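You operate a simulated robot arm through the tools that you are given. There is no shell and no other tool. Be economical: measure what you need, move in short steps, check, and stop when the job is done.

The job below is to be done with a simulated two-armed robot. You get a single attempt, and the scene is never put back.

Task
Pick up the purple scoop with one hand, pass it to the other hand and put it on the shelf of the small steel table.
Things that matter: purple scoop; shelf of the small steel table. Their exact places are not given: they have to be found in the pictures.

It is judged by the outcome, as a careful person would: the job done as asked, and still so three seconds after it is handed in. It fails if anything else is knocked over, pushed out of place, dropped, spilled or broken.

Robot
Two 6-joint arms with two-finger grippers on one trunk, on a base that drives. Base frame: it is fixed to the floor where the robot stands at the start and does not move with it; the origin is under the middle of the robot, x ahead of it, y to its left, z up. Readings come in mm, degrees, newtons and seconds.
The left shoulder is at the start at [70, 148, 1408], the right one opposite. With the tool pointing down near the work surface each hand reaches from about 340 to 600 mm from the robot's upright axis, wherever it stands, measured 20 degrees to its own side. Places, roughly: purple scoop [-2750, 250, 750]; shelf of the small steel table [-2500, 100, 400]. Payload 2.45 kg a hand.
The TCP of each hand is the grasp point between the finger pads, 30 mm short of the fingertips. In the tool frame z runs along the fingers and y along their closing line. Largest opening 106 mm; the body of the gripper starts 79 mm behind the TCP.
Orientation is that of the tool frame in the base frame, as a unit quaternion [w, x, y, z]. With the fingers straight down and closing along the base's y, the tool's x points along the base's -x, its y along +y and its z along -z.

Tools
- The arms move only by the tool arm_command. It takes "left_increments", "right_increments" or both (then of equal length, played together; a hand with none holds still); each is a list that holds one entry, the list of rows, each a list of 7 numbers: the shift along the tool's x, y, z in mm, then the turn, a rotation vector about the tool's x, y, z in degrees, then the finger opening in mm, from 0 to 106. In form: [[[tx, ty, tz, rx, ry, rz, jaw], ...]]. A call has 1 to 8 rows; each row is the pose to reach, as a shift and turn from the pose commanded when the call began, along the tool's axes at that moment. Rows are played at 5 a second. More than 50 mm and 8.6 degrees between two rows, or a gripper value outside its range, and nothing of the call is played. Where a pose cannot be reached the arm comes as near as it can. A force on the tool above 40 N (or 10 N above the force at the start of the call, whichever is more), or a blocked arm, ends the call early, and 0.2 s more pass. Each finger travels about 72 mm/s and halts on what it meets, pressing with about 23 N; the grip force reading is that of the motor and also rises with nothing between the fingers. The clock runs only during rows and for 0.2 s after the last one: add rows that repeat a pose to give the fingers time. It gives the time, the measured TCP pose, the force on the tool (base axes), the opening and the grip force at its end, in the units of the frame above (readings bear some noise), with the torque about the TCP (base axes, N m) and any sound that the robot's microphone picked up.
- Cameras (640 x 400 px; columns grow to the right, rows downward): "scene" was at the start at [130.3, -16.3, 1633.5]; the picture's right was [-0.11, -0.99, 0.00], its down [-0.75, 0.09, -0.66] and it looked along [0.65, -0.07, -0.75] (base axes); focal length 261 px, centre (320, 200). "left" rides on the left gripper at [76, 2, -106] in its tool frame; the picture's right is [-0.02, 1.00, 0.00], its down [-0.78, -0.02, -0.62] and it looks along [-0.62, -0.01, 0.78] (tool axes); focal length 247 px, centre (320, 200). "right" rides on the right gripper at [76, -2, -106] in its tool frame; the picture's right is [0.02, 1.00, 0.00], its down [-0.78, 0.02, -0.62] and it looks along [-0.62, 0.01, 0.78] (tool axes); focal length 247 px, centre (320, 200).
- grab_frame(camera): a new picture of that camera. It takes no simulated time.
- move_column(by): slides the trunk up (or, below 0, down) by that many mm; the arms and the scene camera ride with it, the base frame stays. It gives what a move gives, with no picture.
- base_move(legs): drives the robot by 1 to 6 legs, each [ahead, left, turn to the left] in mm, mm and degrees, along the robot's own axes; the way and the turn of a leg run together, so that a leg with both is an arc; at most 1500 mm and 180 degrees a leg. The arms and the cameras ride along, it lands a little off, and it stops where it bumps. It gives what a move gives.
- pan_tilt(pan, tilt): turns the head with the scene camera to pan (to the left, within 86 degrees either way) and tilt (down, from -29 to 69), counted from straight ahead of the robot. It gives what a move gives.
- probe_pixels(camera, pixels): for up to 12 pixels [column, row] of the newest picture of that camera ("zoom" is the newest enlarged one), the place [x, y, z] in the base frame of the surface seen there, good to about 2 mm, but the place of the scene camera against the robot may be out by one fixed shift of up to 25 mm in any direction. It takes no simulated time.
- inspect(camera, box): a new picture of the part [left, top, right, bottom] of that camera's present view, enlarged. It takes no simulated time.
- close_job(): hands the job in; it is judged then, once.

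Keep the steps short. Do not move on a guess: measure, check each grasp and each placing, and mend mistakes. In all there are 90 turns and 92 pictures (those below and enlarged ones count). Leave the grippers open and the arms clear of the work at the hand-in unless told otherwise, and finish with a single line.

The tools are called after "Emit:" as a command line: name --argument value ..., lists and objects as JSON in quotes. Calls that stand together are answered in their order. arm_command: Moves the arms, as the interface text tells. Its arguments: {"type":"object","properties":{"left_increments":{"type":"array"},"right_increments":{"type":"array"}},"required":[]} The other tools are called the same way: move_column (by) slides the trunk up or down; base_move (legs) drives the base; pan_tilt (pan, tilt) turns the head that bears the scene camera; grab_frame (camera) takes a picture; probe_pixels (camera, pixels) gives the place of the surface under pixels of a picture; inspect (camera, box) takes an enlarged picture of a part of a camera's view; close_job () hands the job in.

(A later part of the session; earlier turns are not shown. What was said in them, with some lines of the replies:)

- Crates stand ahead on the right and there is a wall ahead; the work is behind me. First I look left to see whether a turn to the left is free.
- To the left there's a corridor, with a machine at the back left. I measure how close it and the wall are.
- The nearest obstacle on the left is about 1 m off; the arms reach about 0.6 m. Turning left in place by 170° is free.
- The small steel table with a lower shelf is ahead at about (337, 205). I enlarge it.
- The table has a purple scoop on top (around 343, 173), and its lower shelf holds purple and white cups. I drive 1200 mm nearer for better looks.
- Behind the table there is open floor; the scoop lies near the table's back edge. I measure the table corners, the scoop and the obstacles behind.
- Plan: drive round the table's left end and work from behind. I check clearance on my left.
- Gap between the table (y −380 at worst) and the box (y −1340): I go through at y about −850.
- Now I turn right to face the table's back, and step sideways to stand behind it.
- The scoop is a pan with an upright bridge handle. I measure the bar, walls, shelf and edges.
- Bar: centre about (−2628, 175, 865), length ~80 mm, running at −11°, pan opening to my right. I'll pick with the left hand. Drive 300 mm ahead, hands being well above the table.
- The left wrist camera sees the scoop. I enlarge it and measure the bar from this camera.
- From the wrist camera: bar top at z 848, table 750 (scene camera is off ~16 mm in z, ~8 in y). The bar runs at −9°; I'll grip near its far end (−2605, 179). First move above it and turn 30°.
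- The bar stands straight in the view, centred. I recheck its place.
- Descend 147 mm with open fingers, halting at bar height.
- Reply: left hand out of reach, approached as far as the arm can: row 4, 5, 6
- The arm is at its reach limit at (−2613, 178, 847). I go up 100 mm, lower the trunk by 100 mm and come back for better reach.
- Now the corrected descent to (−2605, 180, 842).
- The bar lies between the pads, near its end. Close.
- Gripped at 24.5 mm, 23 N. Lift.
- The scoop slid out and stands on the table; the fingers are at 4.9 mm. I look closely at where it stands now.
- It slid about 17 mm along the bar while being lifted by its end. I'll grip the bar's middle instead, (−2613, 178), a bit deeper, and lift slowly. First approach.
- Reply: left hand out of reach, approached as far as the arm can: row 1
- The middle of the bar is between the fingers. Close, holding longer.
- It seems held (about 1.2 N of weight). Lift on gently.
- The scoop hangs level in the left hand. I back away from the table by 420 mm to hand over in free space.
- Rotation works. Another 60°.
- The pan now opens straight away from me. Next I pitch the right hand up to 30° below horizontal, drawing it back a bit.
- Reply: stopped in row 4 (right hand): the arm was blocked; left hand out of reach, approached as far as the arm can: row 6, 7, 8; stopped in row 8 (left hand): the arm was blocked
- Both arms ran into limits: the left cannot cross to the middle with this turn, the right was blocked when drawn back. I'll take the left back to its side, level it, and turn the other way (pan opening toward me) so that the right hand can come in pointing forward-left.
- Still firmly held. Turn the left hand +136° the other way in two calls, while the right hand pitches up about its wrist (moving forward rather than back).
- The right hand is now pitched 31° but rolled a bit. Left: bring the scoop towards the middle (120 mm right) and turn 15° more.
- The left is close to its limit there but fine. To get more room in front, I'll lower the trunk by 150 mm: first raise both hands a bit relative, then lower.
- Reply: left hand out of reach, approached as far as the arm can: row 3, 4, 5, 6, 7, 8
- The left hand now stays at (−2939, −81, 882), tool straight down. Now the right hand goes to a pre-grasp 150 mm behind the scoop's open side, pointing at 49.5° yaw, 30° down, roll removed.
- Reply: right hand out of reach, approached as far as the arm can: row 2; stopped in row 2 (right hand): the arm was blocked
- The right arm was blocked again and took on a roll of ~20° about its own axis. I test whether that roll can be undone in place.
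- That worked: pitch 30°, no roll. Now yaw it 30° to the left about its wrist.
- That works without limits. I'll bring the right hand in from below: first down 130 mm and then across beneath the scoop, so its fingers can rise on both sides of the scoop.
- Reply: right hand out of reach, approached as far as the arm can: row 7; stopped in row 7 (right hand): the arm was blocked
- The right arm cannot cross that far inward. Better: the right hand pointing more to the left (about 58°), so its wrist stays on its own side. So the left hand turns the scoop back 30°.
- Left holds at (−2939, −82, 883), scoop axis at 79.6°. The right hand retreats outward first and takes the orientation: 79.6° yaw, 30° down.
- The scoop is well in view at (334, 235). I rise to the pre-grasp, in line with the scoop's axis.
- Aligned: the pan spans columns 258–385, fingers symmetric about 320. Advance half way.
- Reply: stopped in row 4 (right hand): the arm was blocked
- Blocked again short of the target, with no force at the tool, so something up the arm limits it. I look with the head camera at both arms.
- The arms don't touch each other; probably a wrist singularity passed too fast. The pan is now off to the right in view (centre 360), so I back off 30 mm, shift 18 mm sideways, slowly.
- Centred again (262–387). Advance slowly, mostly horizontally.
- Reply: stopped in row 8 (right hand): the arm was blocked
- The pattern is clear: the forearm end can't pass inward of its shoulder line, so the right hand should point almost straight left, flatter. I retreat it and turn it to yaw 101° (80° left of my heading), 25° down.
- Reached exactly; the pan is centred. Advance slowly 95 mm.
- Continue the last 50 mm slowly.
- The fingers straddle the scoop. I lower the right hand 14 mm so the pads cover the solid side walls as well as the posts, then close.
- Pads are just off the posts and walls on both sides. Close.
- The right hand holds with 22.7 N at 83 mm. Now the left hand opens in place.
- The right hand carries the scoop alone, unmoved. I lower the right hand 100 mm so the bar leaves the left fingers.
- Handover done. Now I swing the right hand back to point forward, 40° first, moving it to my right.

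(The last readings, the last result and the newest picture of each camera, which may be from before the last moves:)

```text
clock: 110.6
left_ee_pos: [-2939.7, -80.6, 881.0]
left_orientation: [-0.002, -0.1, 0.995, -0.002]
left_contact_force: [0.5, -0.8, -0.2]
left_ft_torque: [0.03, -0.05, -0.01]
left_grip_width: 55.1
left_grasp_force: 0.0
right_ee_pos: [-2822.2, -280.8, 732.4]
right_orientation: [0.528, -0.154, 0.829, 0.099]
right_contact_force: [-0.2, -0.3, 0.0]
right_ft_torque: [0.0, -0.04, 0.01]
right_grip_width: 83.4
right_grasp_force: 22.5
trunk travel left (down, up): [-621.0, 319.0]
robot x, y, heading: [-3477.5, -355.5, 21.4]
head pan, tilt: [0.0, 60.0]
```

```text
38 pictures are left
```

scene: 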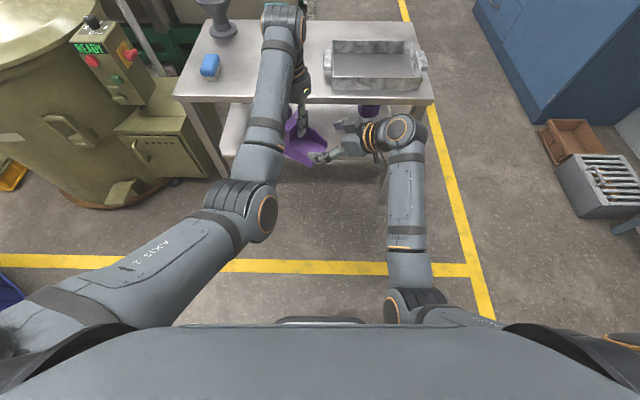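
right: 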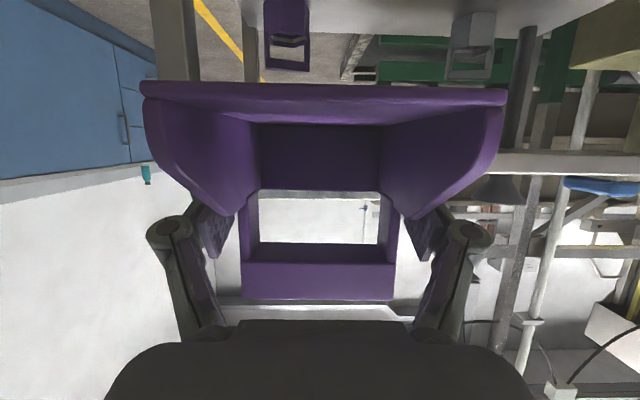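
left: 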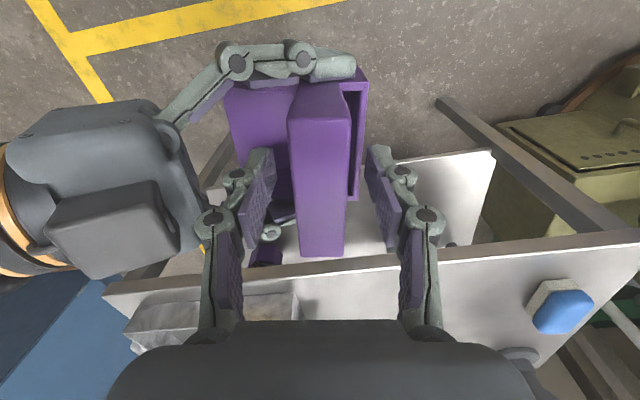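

The right hand now points straight at the table with the scoop level. I draw the left hand back to my side and set its fingers open.

Emit:
arm_command --left_increments '[[[28, 20, 0, 0, 0, 0, 70], [56, 40, 0, 0, 0, 0, 70], [84, 60, 0, 0, 0, 0, 70], [112, 80, 0, 0, 0, 0, 70], [140, 99, 0, 0, 0, 0, 70], [168, 118, 0, 0, 0, 0, 70], [190, 135, 0, 0, 0, 0, 70], [190, 135, 0, 0, 0, 0, 70]]]'

Emit:
move_column --by -230

Emit:
pan_tilt --pan -10 --tilt 40

Emit:
grab_frame --camera "scene"

```text
clock: 112.4
left_ee_pos: [-3079.2, -1.7, 770.6]
left_orientation: [0.0, -0.1, 0.995, -0.002]
left_contact_force: [1.1, -0.6, -0.5]
left_ft_torque: [0.01, -0.02, 0.0]
left_grip_width: 70.0
left_grasp_force: 0.0
left hand out of reach, approached as far as the arm can: row 1, 2, 3, 4, 5, 6, 7, 8
right_ee_pos: [-2822.6, -281.8, 732.5]
right_orientation: [0.527, -0.156, 0.829, 0.101]
right_contact_force: [-0.1, -0.2, 0.7]
right_ft_torque: [0.04, -0.05, 0.0]
right_grip_width: 83.5
right_grasp_force: 23.1
trunk travel left (down, up): [-621.0, 319.0]
robot x, y, heading: [-3479.5, -357.2, 21.2]
head pan, tilt: [0.0, 60.0]
```

```text
clock: 114.8
left_ee_pos: [-3079.3, -2.8, 541.5]
left_orientation: [-0.001, -0.1, 0.995, -0.002]
left_contact_force: [-0.2, 0.0, -0.2]
left_ft_torque: [0.0, -0.04, 0.02]
left_grip_width: 70.0
left_grasp_force: 0.0
right_ee_pos: [-2821.0, -282.7, 502.8]
right_orientation: [0.529, -0.155, 0.829, 0.1]
right_contact_force: [-0.4, 0.6, 1.1]
right_ft_torque: [0.0, 0.0, -0.01]
right_grip_width: 83.2
right_grasp_force: 23.3
trunk travel left (down, up): [-391.0, 549.0]
robot x, y, heading: [-3477.0, -357.8, 21.3]
head pan, tilt: [0.0, 60.0]
```

```text
clock: 115.7
left_ee_pos: [-3078.1, -0.8, 541.7]
left_orientation: [0.0, -0.1, 0.995, -0.002]
left_contact_force: [0.1, -0.7, 0.1]
left_ft_torque: [0.01, 0.01, -0.01]
left_grip_width: 70.0
left_grasp_force: 0.0
right_ee_pos: [-2821.4, -280.2, 502.6]
right_orientation: [0.528, -0.155, 0.829, 0.099]
right_contact_force: [-0.4, 1.1, 0.4]
right_ft_torque: [-0.02, 0.0, 0.02]
right_grip_width: 83.4
right_grasp_force: 22.9
trunk travel left (down, up): [-391.0, 549.0]
robot x, y, heading: [-3479.6, -354.5, 21.1]
head pan, tilt: [-10.0, 40.0]
```

```text
37 pictures are left
```

scene: 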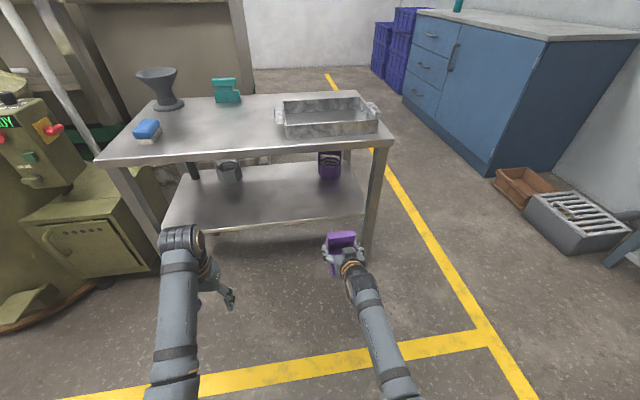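

Good view. The shelf's middle is free between the grey cup (228, 170) and purple cup (330, 165). I measure shelf, edges, cups and the held scoop (to correct the camera's shift).

Emit:
probe_pixels --camera "scene" --pixels '[[230, 223], [300, 216], [345, 211], [270, 200], [290, 205], [230, 182], [330, 178], [250, 152], [250, 146], [341, 240], [330, 236], [352, 235]]'

Emit:
inspect --camera "scene" --box '[140, 130, 400, 300]'

```text
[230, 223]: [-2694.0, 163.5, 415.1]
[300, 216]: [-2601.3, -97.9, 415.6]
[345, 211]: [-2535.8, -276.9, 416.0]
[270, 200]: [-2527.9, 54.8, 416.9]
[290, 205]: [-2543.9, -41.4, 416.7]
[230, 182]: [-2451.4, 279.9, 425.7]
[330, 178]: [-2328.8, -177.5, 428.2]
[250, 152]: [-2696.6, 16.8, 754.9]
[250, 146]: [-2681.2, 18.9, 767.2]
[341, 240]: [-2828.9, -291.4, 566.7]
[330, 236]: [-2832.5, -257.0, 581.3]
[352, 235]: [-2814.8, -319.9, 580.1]
```

```text
2.35 times, centred on (270, 215) of scene
```

zoom: 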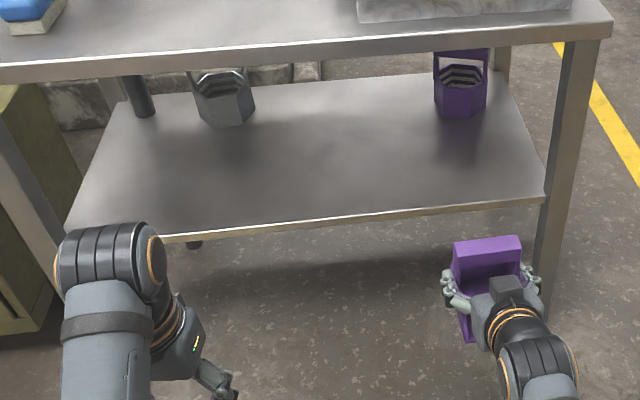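

Corrected for the shift (−4, +8, −16): shelf top z 400, shelf edge n = −2490 along the approach, tabletop edge −2520. I check how far the left wrist sticks out.

Emit:
probe_pixels --camera "zoom" --pixels '[[100, 228], [70, 240], [150, 235], [190, 320], [230, 390], [510, 290], [495, 330], [545, 260], [460, 325], [60, 240]]'

```text
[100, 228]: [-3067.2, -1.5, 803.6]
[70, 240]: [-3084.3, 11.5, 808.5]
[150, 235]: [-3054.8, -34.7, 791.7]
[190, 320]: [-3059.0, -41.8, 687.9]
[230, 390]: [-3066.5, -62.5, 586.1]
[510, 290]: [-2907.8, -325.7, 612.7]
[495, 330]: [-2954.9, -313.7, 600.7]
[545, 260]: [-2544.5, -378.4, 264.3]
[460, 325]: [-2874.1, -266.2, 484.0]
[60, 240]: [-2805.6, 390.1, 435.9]
```

Left wrist will stay ~85 mm clear of the tabletop. Now extend the right hand 90 mm forward and 30 mm down.

Emit:
arm_command --right_increments '[[[-2, 0, 16, 0, 0, 0, 60], [-4, 0, 32, 0, 0, 0, 60], [-6, 0, 48, 0, 0, 0, 60], [-8, 0, 64, 0, 0, 0, 60], [-9.5, 0, 80, 0, 0, 0, 60], [-10.8, 0, 94.3, 0, 0, 0, 60], [-10.8, 0, 94.3, 0, 0, 0, 60]]]'

Emit:
grab_frame --camera "right"

```text
clock: 117.2
left_ee_pos: [-3079.4, -1.1, 542.0]
left_orientation: [-0.001, -0.101, 0.995, -0.002]
left_contact_force: [-0.8, 0.0, -0.1]
left_ft_torque: [0.01, -0.03, 0.0]
left_grip_width: 69.9
left_grasp_force: 0.1
right_ee_pos: [-2737.4, -248.4, 470.7]
right_orientation: [0.528, -0.155, 0.829, 0.099]
right_contact_force: [-0.3, -0.3, 0.5]
right_ft_torque: [0.01, 0.02, -0.01]
right_grip_width: 83.1
right_grasp_force: 23.1
trunk travel left (down, up): [-391.0, 549.0]
robot x, y, heading: [-3480.1, -354.4, 21.2]
head pan, tilt: [-10.0, 40.0]
```

```text
35 pictures are left
```

right: 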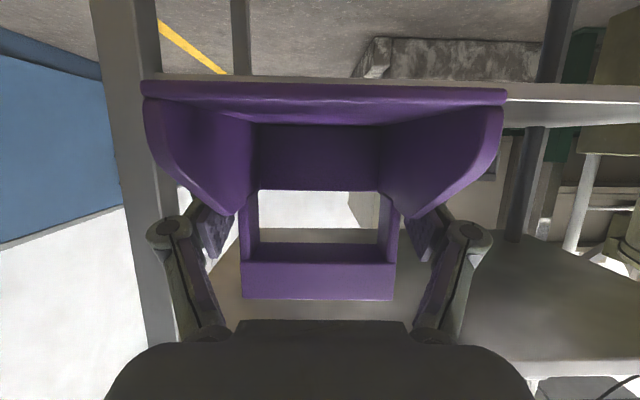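

Strafe 107 mm left in front of the shelf's middle, then 130 mm ahead, and check.

Emit:
base_move --legs '[[0, 107, 0], [130, 0, 0]]'

Emit:
grab_frame --camera "scene"

```text
clock: 119.3
left_ee_pos: [-2997.3, 148.4, 540.1]
left_orientation: [-0.001, -0.101, 0.995, -0.002]
left_contact_force: [0.0, -0.1, -0.1]
left_ft_torque: [-0.03, 0.04, 0.03]
left_grip_width: 69.9
left_grasp_force: 0.1
right_ee_pos: [-2655.1, -97.6, 470.0]
right_orientation: [0.527, -0.156, 0.829, 0.101]
right_contact_force: [0.2, 0.8, -0.5]
right_ft_torque: [0.01, -0.03, 0.0]
right_grip_width: 83.5
right_grasp_force: 22.6
trunk travel left (down, up): [-391.0, 549.0]
robot x, y, heading: [-3397.8, -207.0, 21.1]
head pan, tilt: [-10.0, 40.0]
```

```text
34 pictures are left
```

scene: 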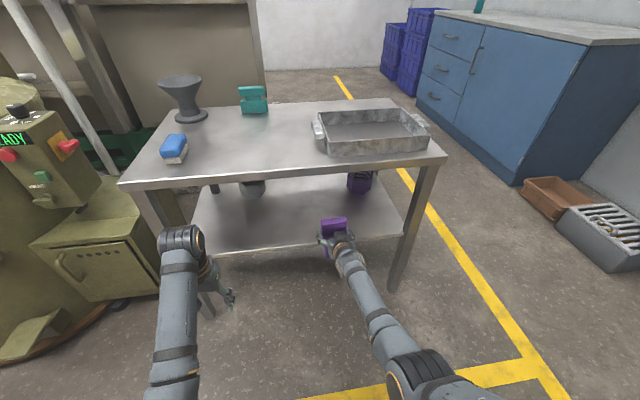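

Now bar is ~32 mm before the shelf edge. I re-measure the edge and shelf beside the scoop.

Emit:
inspect --camera "scene" --box '[240, 160, 420, 280]'

Emit:
probe_pixels --camera "scene" --pixels '[[280, 245], [290, 243], [300, 240], [300, 228], [380, 231], [390, 225], [333, 221], [350, 150], [350, 176], [280, 248]]'

```text
3.33 times, centred on (330, 220) of scene
```

zoom: 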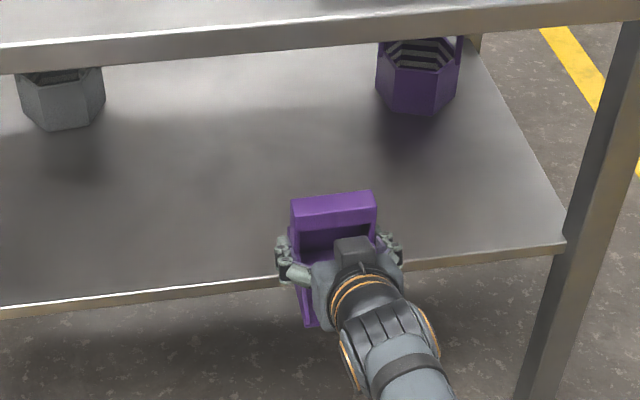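

```text
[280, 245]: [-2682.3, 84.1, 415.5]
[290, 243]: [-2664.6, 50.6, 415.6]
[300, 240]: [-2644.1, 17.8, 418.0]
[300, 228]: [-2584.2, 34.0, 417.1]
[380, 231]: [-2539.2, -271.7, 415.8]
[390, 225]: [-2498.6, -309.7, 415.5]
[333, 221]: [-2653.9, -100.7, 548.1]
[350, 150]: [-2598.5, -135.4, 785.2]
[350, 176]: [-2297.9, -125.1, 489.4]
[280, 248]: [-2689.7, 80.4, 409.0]
```

Edge confirmed (n ≈ −2491), shelf at 400; the scoop's base is at 434. Drive 122 mm ahead.

Emit:
base_move --legs '[[122, 0, 0]]'

Emit:
grab_frame --camera "right"

Emit:
grab_frame --camera "scene"

```text
clock: 120.6
left_ee_pos: [-2884.8, 193.9, 541.2]
left_orientation: [-0.001, -0.102, 0.995, -0.002]
left_contact_force: [1.0, 0.1, 0.5]
left_ft_torque: [0.01, -0.01, 0.03]
left_grip_width: 69.8
left_grasp_force: 0.0
right_ee_pos: [-2542.1, -52.6, 470.4]
right_orientation: [0.528, -0.155, 0.829, 0.1]
right_contact_force: [0.3, -0.9, -0.2]
right_ft_torque: [-0.02, -0.03, 0.0]
right_grip_width: 83.6
right_grasp_force: 23.3
trunk travel left (down, up): [-391.0, 549.0]
robot x, y, heading: [-3283.3, -165.7, 21.2]
head pan, tilt: [-10.0, 40.0]
```

```text
32 pictures are left
```

right: 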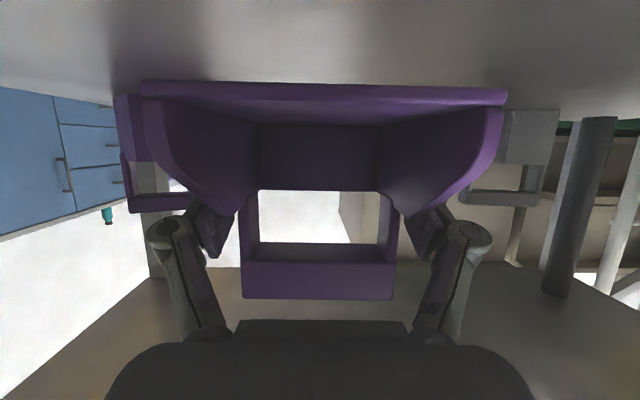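

```text
31 pictures are left
```

scene: 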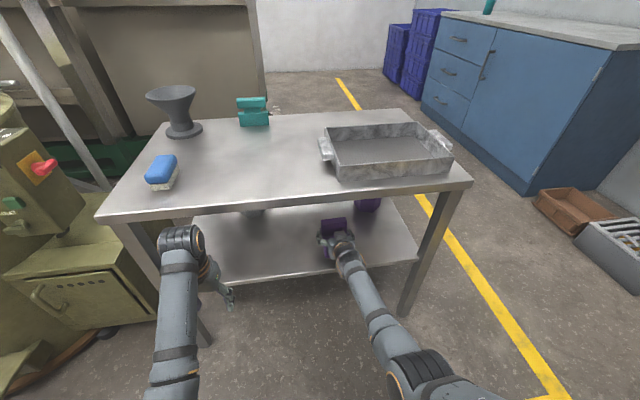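

The scoop is over the shelf, bar 90 mm in from the edge. Lower 28 mm, then feel for contact.

Emit:
arm_command --right_increments '[[[6.3, 0, 3, 0, 0, 0, 60], [12.7, 0, 5.9, 0, 0, 0, 60], [19, 0, 8.9, 0, 0, 0, 60], [25.4, 0, 11.8, 0, 0, 0, 60], [25.4, 0, 11.8, 0, 0, 0, 60]]]'

Emit:
inspect --camera "right" --box '[100, 40, 560, 330]'

```text
clock: 121.8
left_ee_pos: [-2885.3, 192.4, 541.2]
left_orientation: [0.0, -0.1, 0.995, -0.002]
left_contact_force: [0.0, -1.3, -0.1]
left_ft_torque: [0.03, -0.05, -0.02]
left_grip_width: 69.7
left_grasp_force: 0.0
right_ee_pos: [-2544.2, -53.0, 442.9]
right_orientation: [0.528, -0.156, 0.829, 0.101]
right_contact_force: [0.8, -0.6, -0.7]
right_ft_torque: [-0.01, -0.03, 0.01]
right_grip_width: 83.0
right_grasp_force: 23.1
trunk travel left (down, up): [-391.0, 549.0]
robot x, y, heading: [-3281.9, -164.2, 21.0]
head pan, tilt: [-10.0, 40.0]
```

```text
1.38 times, centred on (330, 185) of right
```

zoom: 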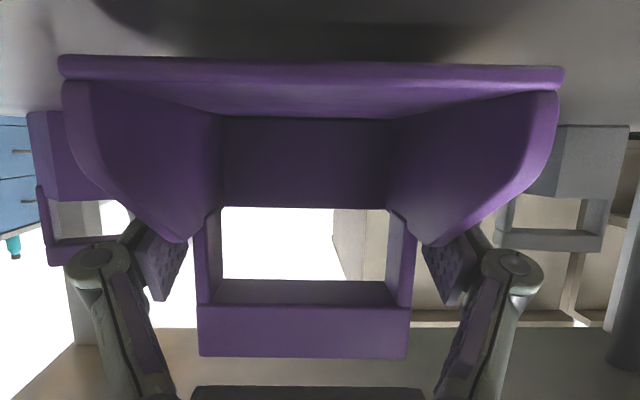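

I measure the gap: pan lip versus shelf just by it.

Emit:
probe_pixels --camera "zoom" --pixels '[[320, 62], [320, 45], [100, 62], [100, 45], [530, 70], [530, 55], [30, 60], [600, 70]]'

```text
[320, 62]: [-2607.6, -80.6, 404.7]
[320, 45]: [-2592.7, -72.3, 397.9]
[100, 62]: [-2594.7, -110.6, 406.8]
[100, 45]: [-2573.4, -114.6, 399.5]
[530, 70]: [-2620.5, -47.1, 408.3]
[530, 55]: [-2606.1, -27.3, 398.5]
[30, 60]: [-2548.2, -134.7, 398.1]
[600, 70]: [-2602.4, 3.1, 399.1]
```

Gap about 6 mm and level. Lower in 1.5 mm steps, watching the force.

Emit:
arm_command --right_increments '[[[1.4, 0, 0.6, 0, 0, 0, 60], [2.7, 0, 1.3, 0, 0, 0, 60], [4.1, 0, 1.9, 0, 0, 0, 60], [5.2, 0, 2.4, 0, 0, 0, 60], [5.2, 0, 2.4, 0, 0, 0, 60]]]'

Emit:
inspect --camera "right" --box '[100, 40, 560, 330]'

Emit:
probe_pixels --camera "zoom" --pixels '[[320, 62], [320, 45], [100, 62], [530, 70]]'

```text
clock: 123.0
left_ee_pos: [-2885.2, 193.3, 542.3]
left_orientation: [0.0, -0.101, 0.995, -0.002]
left_contact_force: [-0.7, 0.0, 0.4]
left_ft_torque: [-0.02, -0.02, -0.01]
left_grip_width: 69.6
left_grasp_force: 0.1
right_ee_pos: [-2543.5, -52.6, 437.1]
right_orientation: [0.528, -0.156, 0.829, 0.1]
right_contact_force: [0.2, -0.4, 0.5]
right_ft_torque: [-0.02, -0.07, 0.0]
right_grip_width: 83.5
right_grasp_force: 22.9
trunk travel left (down, up): [-391.0, 549.0]
robot x, y, heading: [-3281.8, -162.4, 21.4]
head pan, tilt: [-10.0, 40.0]
```

```text
1.38 times, centred on (330, 185) of right
```

zoom: 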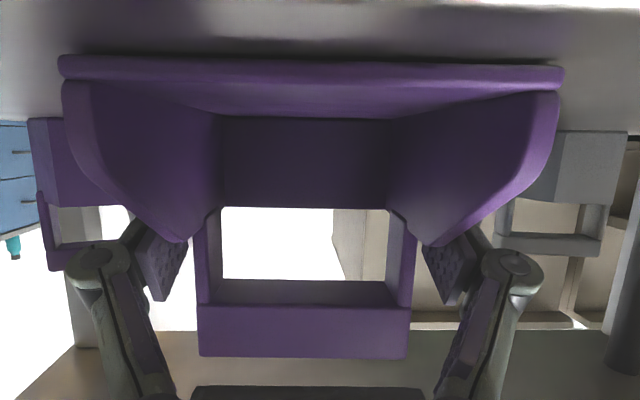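

```text
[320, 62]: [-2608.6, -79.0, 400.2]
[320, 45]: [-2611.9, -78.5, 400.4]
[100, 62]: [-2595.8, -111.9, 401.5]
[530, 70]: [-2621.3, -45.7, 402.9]
```

Nearly touching (within ~1 mm). A few more half-millimetre steps until contact shows.

Emit:
arm_command --right_increments '[[[0.6, 0, 0.3, 0, 0, 0, 60], [1.2, 0, 0.6, 0, 0, 0, 60], [1.8, 0, 0.8, 0, 0, 0, 60], [1.8, 0, 0.8, 0, 0, 0, 60]]]'

```text
clock: 124.0
left_ee_pos: [-2885.4, 193.5, 543.0]
left_orientation: [0.0, -0.1, 0.995, -0.002]
left_contact_force: [-0.7, 0.6, 0.1]
left_ft_torque: [0.01, 0.01, -0.01]
left_grip_width: 70.0
left_grasp_force: 0.1
right_ee_pos: [-2542.6, -52.9, 437.2]
right_orientation: [0.529, -0.157, 0.828, 0.101]
right_contact_force: [-1.1, 1.8, 9.2]
right_ft_torque: [-0.16, -0.36, 0.05]
right_grip_width: 83.3
right_grasp_force: 23.0
trunk travel left (down, up): [-391.0, 549.0]
robot x, y, heading: [-3284.1, -160.0, 21.1]
head pan, tilt: [-10.0, 40.0]
```

Contact: 9 N upward. I ease up 1 mm and open the fingers.

Emit:
arm_command --right_increments '[[[-0.9, 0, -0.4, 0, 0, 0, 60], [-0.9, 0, -0.4, 0, 0, 0, 84], [-0.9, 0, -0.4, 0, 0, 0, 90], [-0.9, 0, -0.4, 0, 0, 0, 100], [-0.9, 0, -0.4, 0, 0, 0, 106], [-0.9, 0, -0.4, 0, 0, 0, 106]]]'

Emit:
grab_frame --camera "right"

```text
clock: 125.4
left_ee_pos: [-2884.8, 193.4, 541.3]
left_orientation: [-0.001, -0.102, 0.995, -0.002]
left_contact_force: [0.3, -0.2, 0.5]
left_ft_torque: [0.01, 0.02, 0.01]
left_grip_width: 69.8
left_grasp_force: 0.0
right_ee_pos: [-2542.6, -55.2, 436.4]
right_orientation: [0.528, -0.157, 0.829, 0.101]
right_contact_force: [-0.5, -0.3, -0.7]
right_ft_torque: [-0.03, 0.03, 0.02]
right_grip_width: 106.0
right_grasp_force: 0.0
trunk travel left (down, up): [-391.0, 549.0]
robot x, y, heading: [-3280.6, -163.9, 21.3]
head pan, tilt: [-10.0, 40.0]
```

```text
28 pictures are left
```

right: 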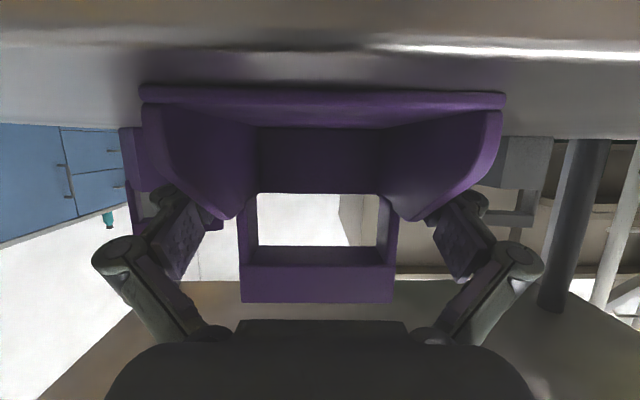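

The scoop stands on the shelf, fingers free on both sides. Retreat the hand along its own axis, slowly.

Emit:
arm_command --right_increments '[[[0, 0, -12, 0, 0, 0, 106], [0, 0, -25, 0, 0, 0, 106], [0, 0, -40, 0, 0, 0, 106], [0, 0, -55, 0, 0, 0, 106], [0, 0, -70, 0, 0, 0, 106], [0, 0, -85, 0, 0, 0, 106], [0, 0, -100, 0, 0, 0, 106]]]'

Emit:
grab_frame --camera "right"

```text
clock: 127.0
left_ee_pos: [-2883.7, 192.0, 541.5]
left_orientation: [-0.001, -0.101, 0.995, -0.002]
left_contact_force: [0.6, -0.1, -0.2]
left_ft_torque: [0.02, 0.03, -0.01]
left_grip_width: 69.8
left_grasp_force: 0.1
right_ee_pos: [-2626.2, -86.2, 480.3]
right_orientation: [0.527, -0.157, 0.829, 0.101]
right_contact_force: [-0.1, -0.3, 0.2]
right_ft_torque: [-0.03, -0.02, 0.0]
right_grip_width: 106.1
right_grasp_force: 0.0
right hand out of reach, approached as far as the arm can: row 1
trunk travel left (down, up): [-391.0, 549.0]
robot x, y, heading: [-3283.3, -164.4, 21.3]
head pan, tilt: [-10.0, 40.0]
```

```text
27 pictures are left
```

right: 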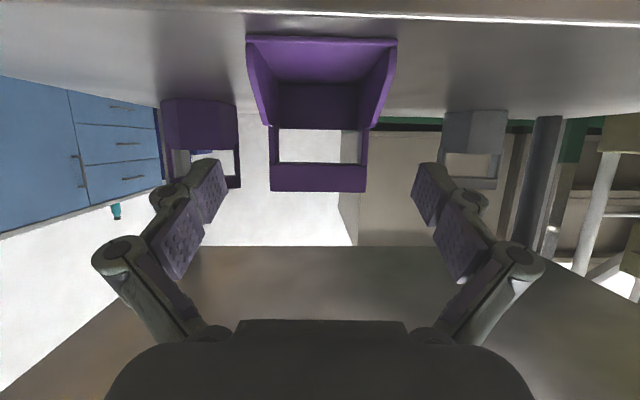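

The hand is clear of the scoop, which stands upright on the shelf. Drive back 350 mm and check the whole scene.

Emit:
base_move --legs '[[-350, 0, 0]]'

Emit:
arm_command --left_increments '[[[0, 0, 0, 0, 0, 0, 106], [0, 0, 0, 0, 0, 0, 106]]]'

Emit:
grab_frame --camera "scene"

Emit:
inspect --camera "scene" --box '[130, 60, 430, 250]'

```text
clock: 129.2
left_ee_pos: [-3199.4, 67.4, 541.2]
left_orientation: [-0.001, -0.098, 0.995, -0.001]
left_contact_force: [0.3, 0.3, 0.3]
left_ft_torque: [0.0, -0.01, 0.02]
left_grip_width: 69.9
left_grasp_force: 0.1
right_ee_pos: [-2944.1, -213.8, 479.8]
right_orientation: [0.528, -0.153, 0.829, 0.098]
right_contact_force: [0.8, -0.3, -1.1]
right_ft_torque: [0.03, 0.03, 0.03]
right_grip_width: 106.4
right_grasp_force: 0.2
trunk travel left (down, up): [-391.0, 549.0]
robot x, y, heading: [-3599.6, -285.0, 21.2]
head pan, tilt: [-10.0, 40.0]
```

```text
clock: 129.8
left_ee_pos: [-3200.7, 67.1, 540.5]
left_orientation: [-0.001, -0.097, 0.995, -0.002]
left_contact_force: [0.0, -0.5, 0.2]
left_ft_torque: [-0.03, 0.0, -0.05]
left_grip_width: 105.9
left_grasp_force: 0.0
right_ee_pos: [-2944.4, -213.5, 480.1]
right_orientation: [0.529, -0.152, 0.829, 0.098]
right_contact_force: [-0.3, 0.3, 0.1]
right_ft_torque: [0.03, -0.02, 0.02]
right_grip_width: 106.1
right_grasp_force: 0.0
trunk travel left (down, up): [-391.0, 549.0]
robot x, y, heading: [-3601.7, -285.5, 20.8]
head pan, tilt: [-10.0, 40.0]
```

```text
26 pictures are left
```

scene: 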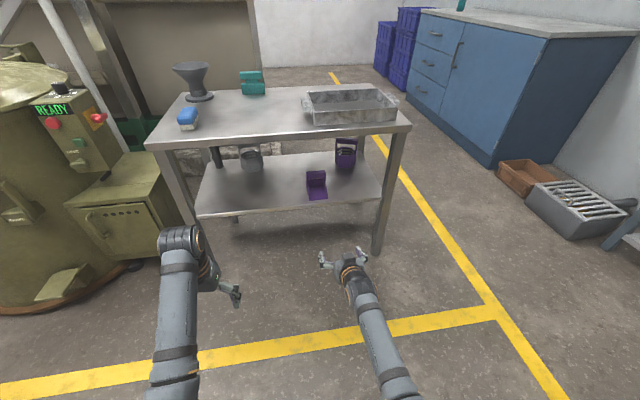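

```text
2.11 times, centred on (280, 155) of scene
```

zoom: 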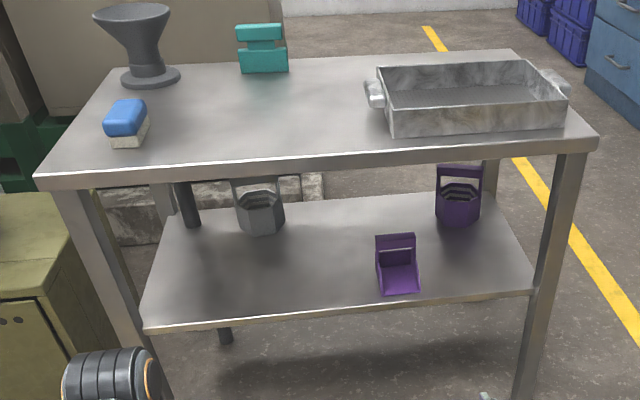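

The scoop stands upright and fully on the shelf, everything else is where it was, and both grippers are open and clear. I hand in.

Emit:
close_job

```text
The job is handed in.
```

The purple scoop was picked up with the left hand, passed in the air to the right hand and set upright on the shelf of the small steel table; the first lift attempt slipped, dropping it a short way back onto the tabletop upright and about 17 mm over, and nothing else was moved.
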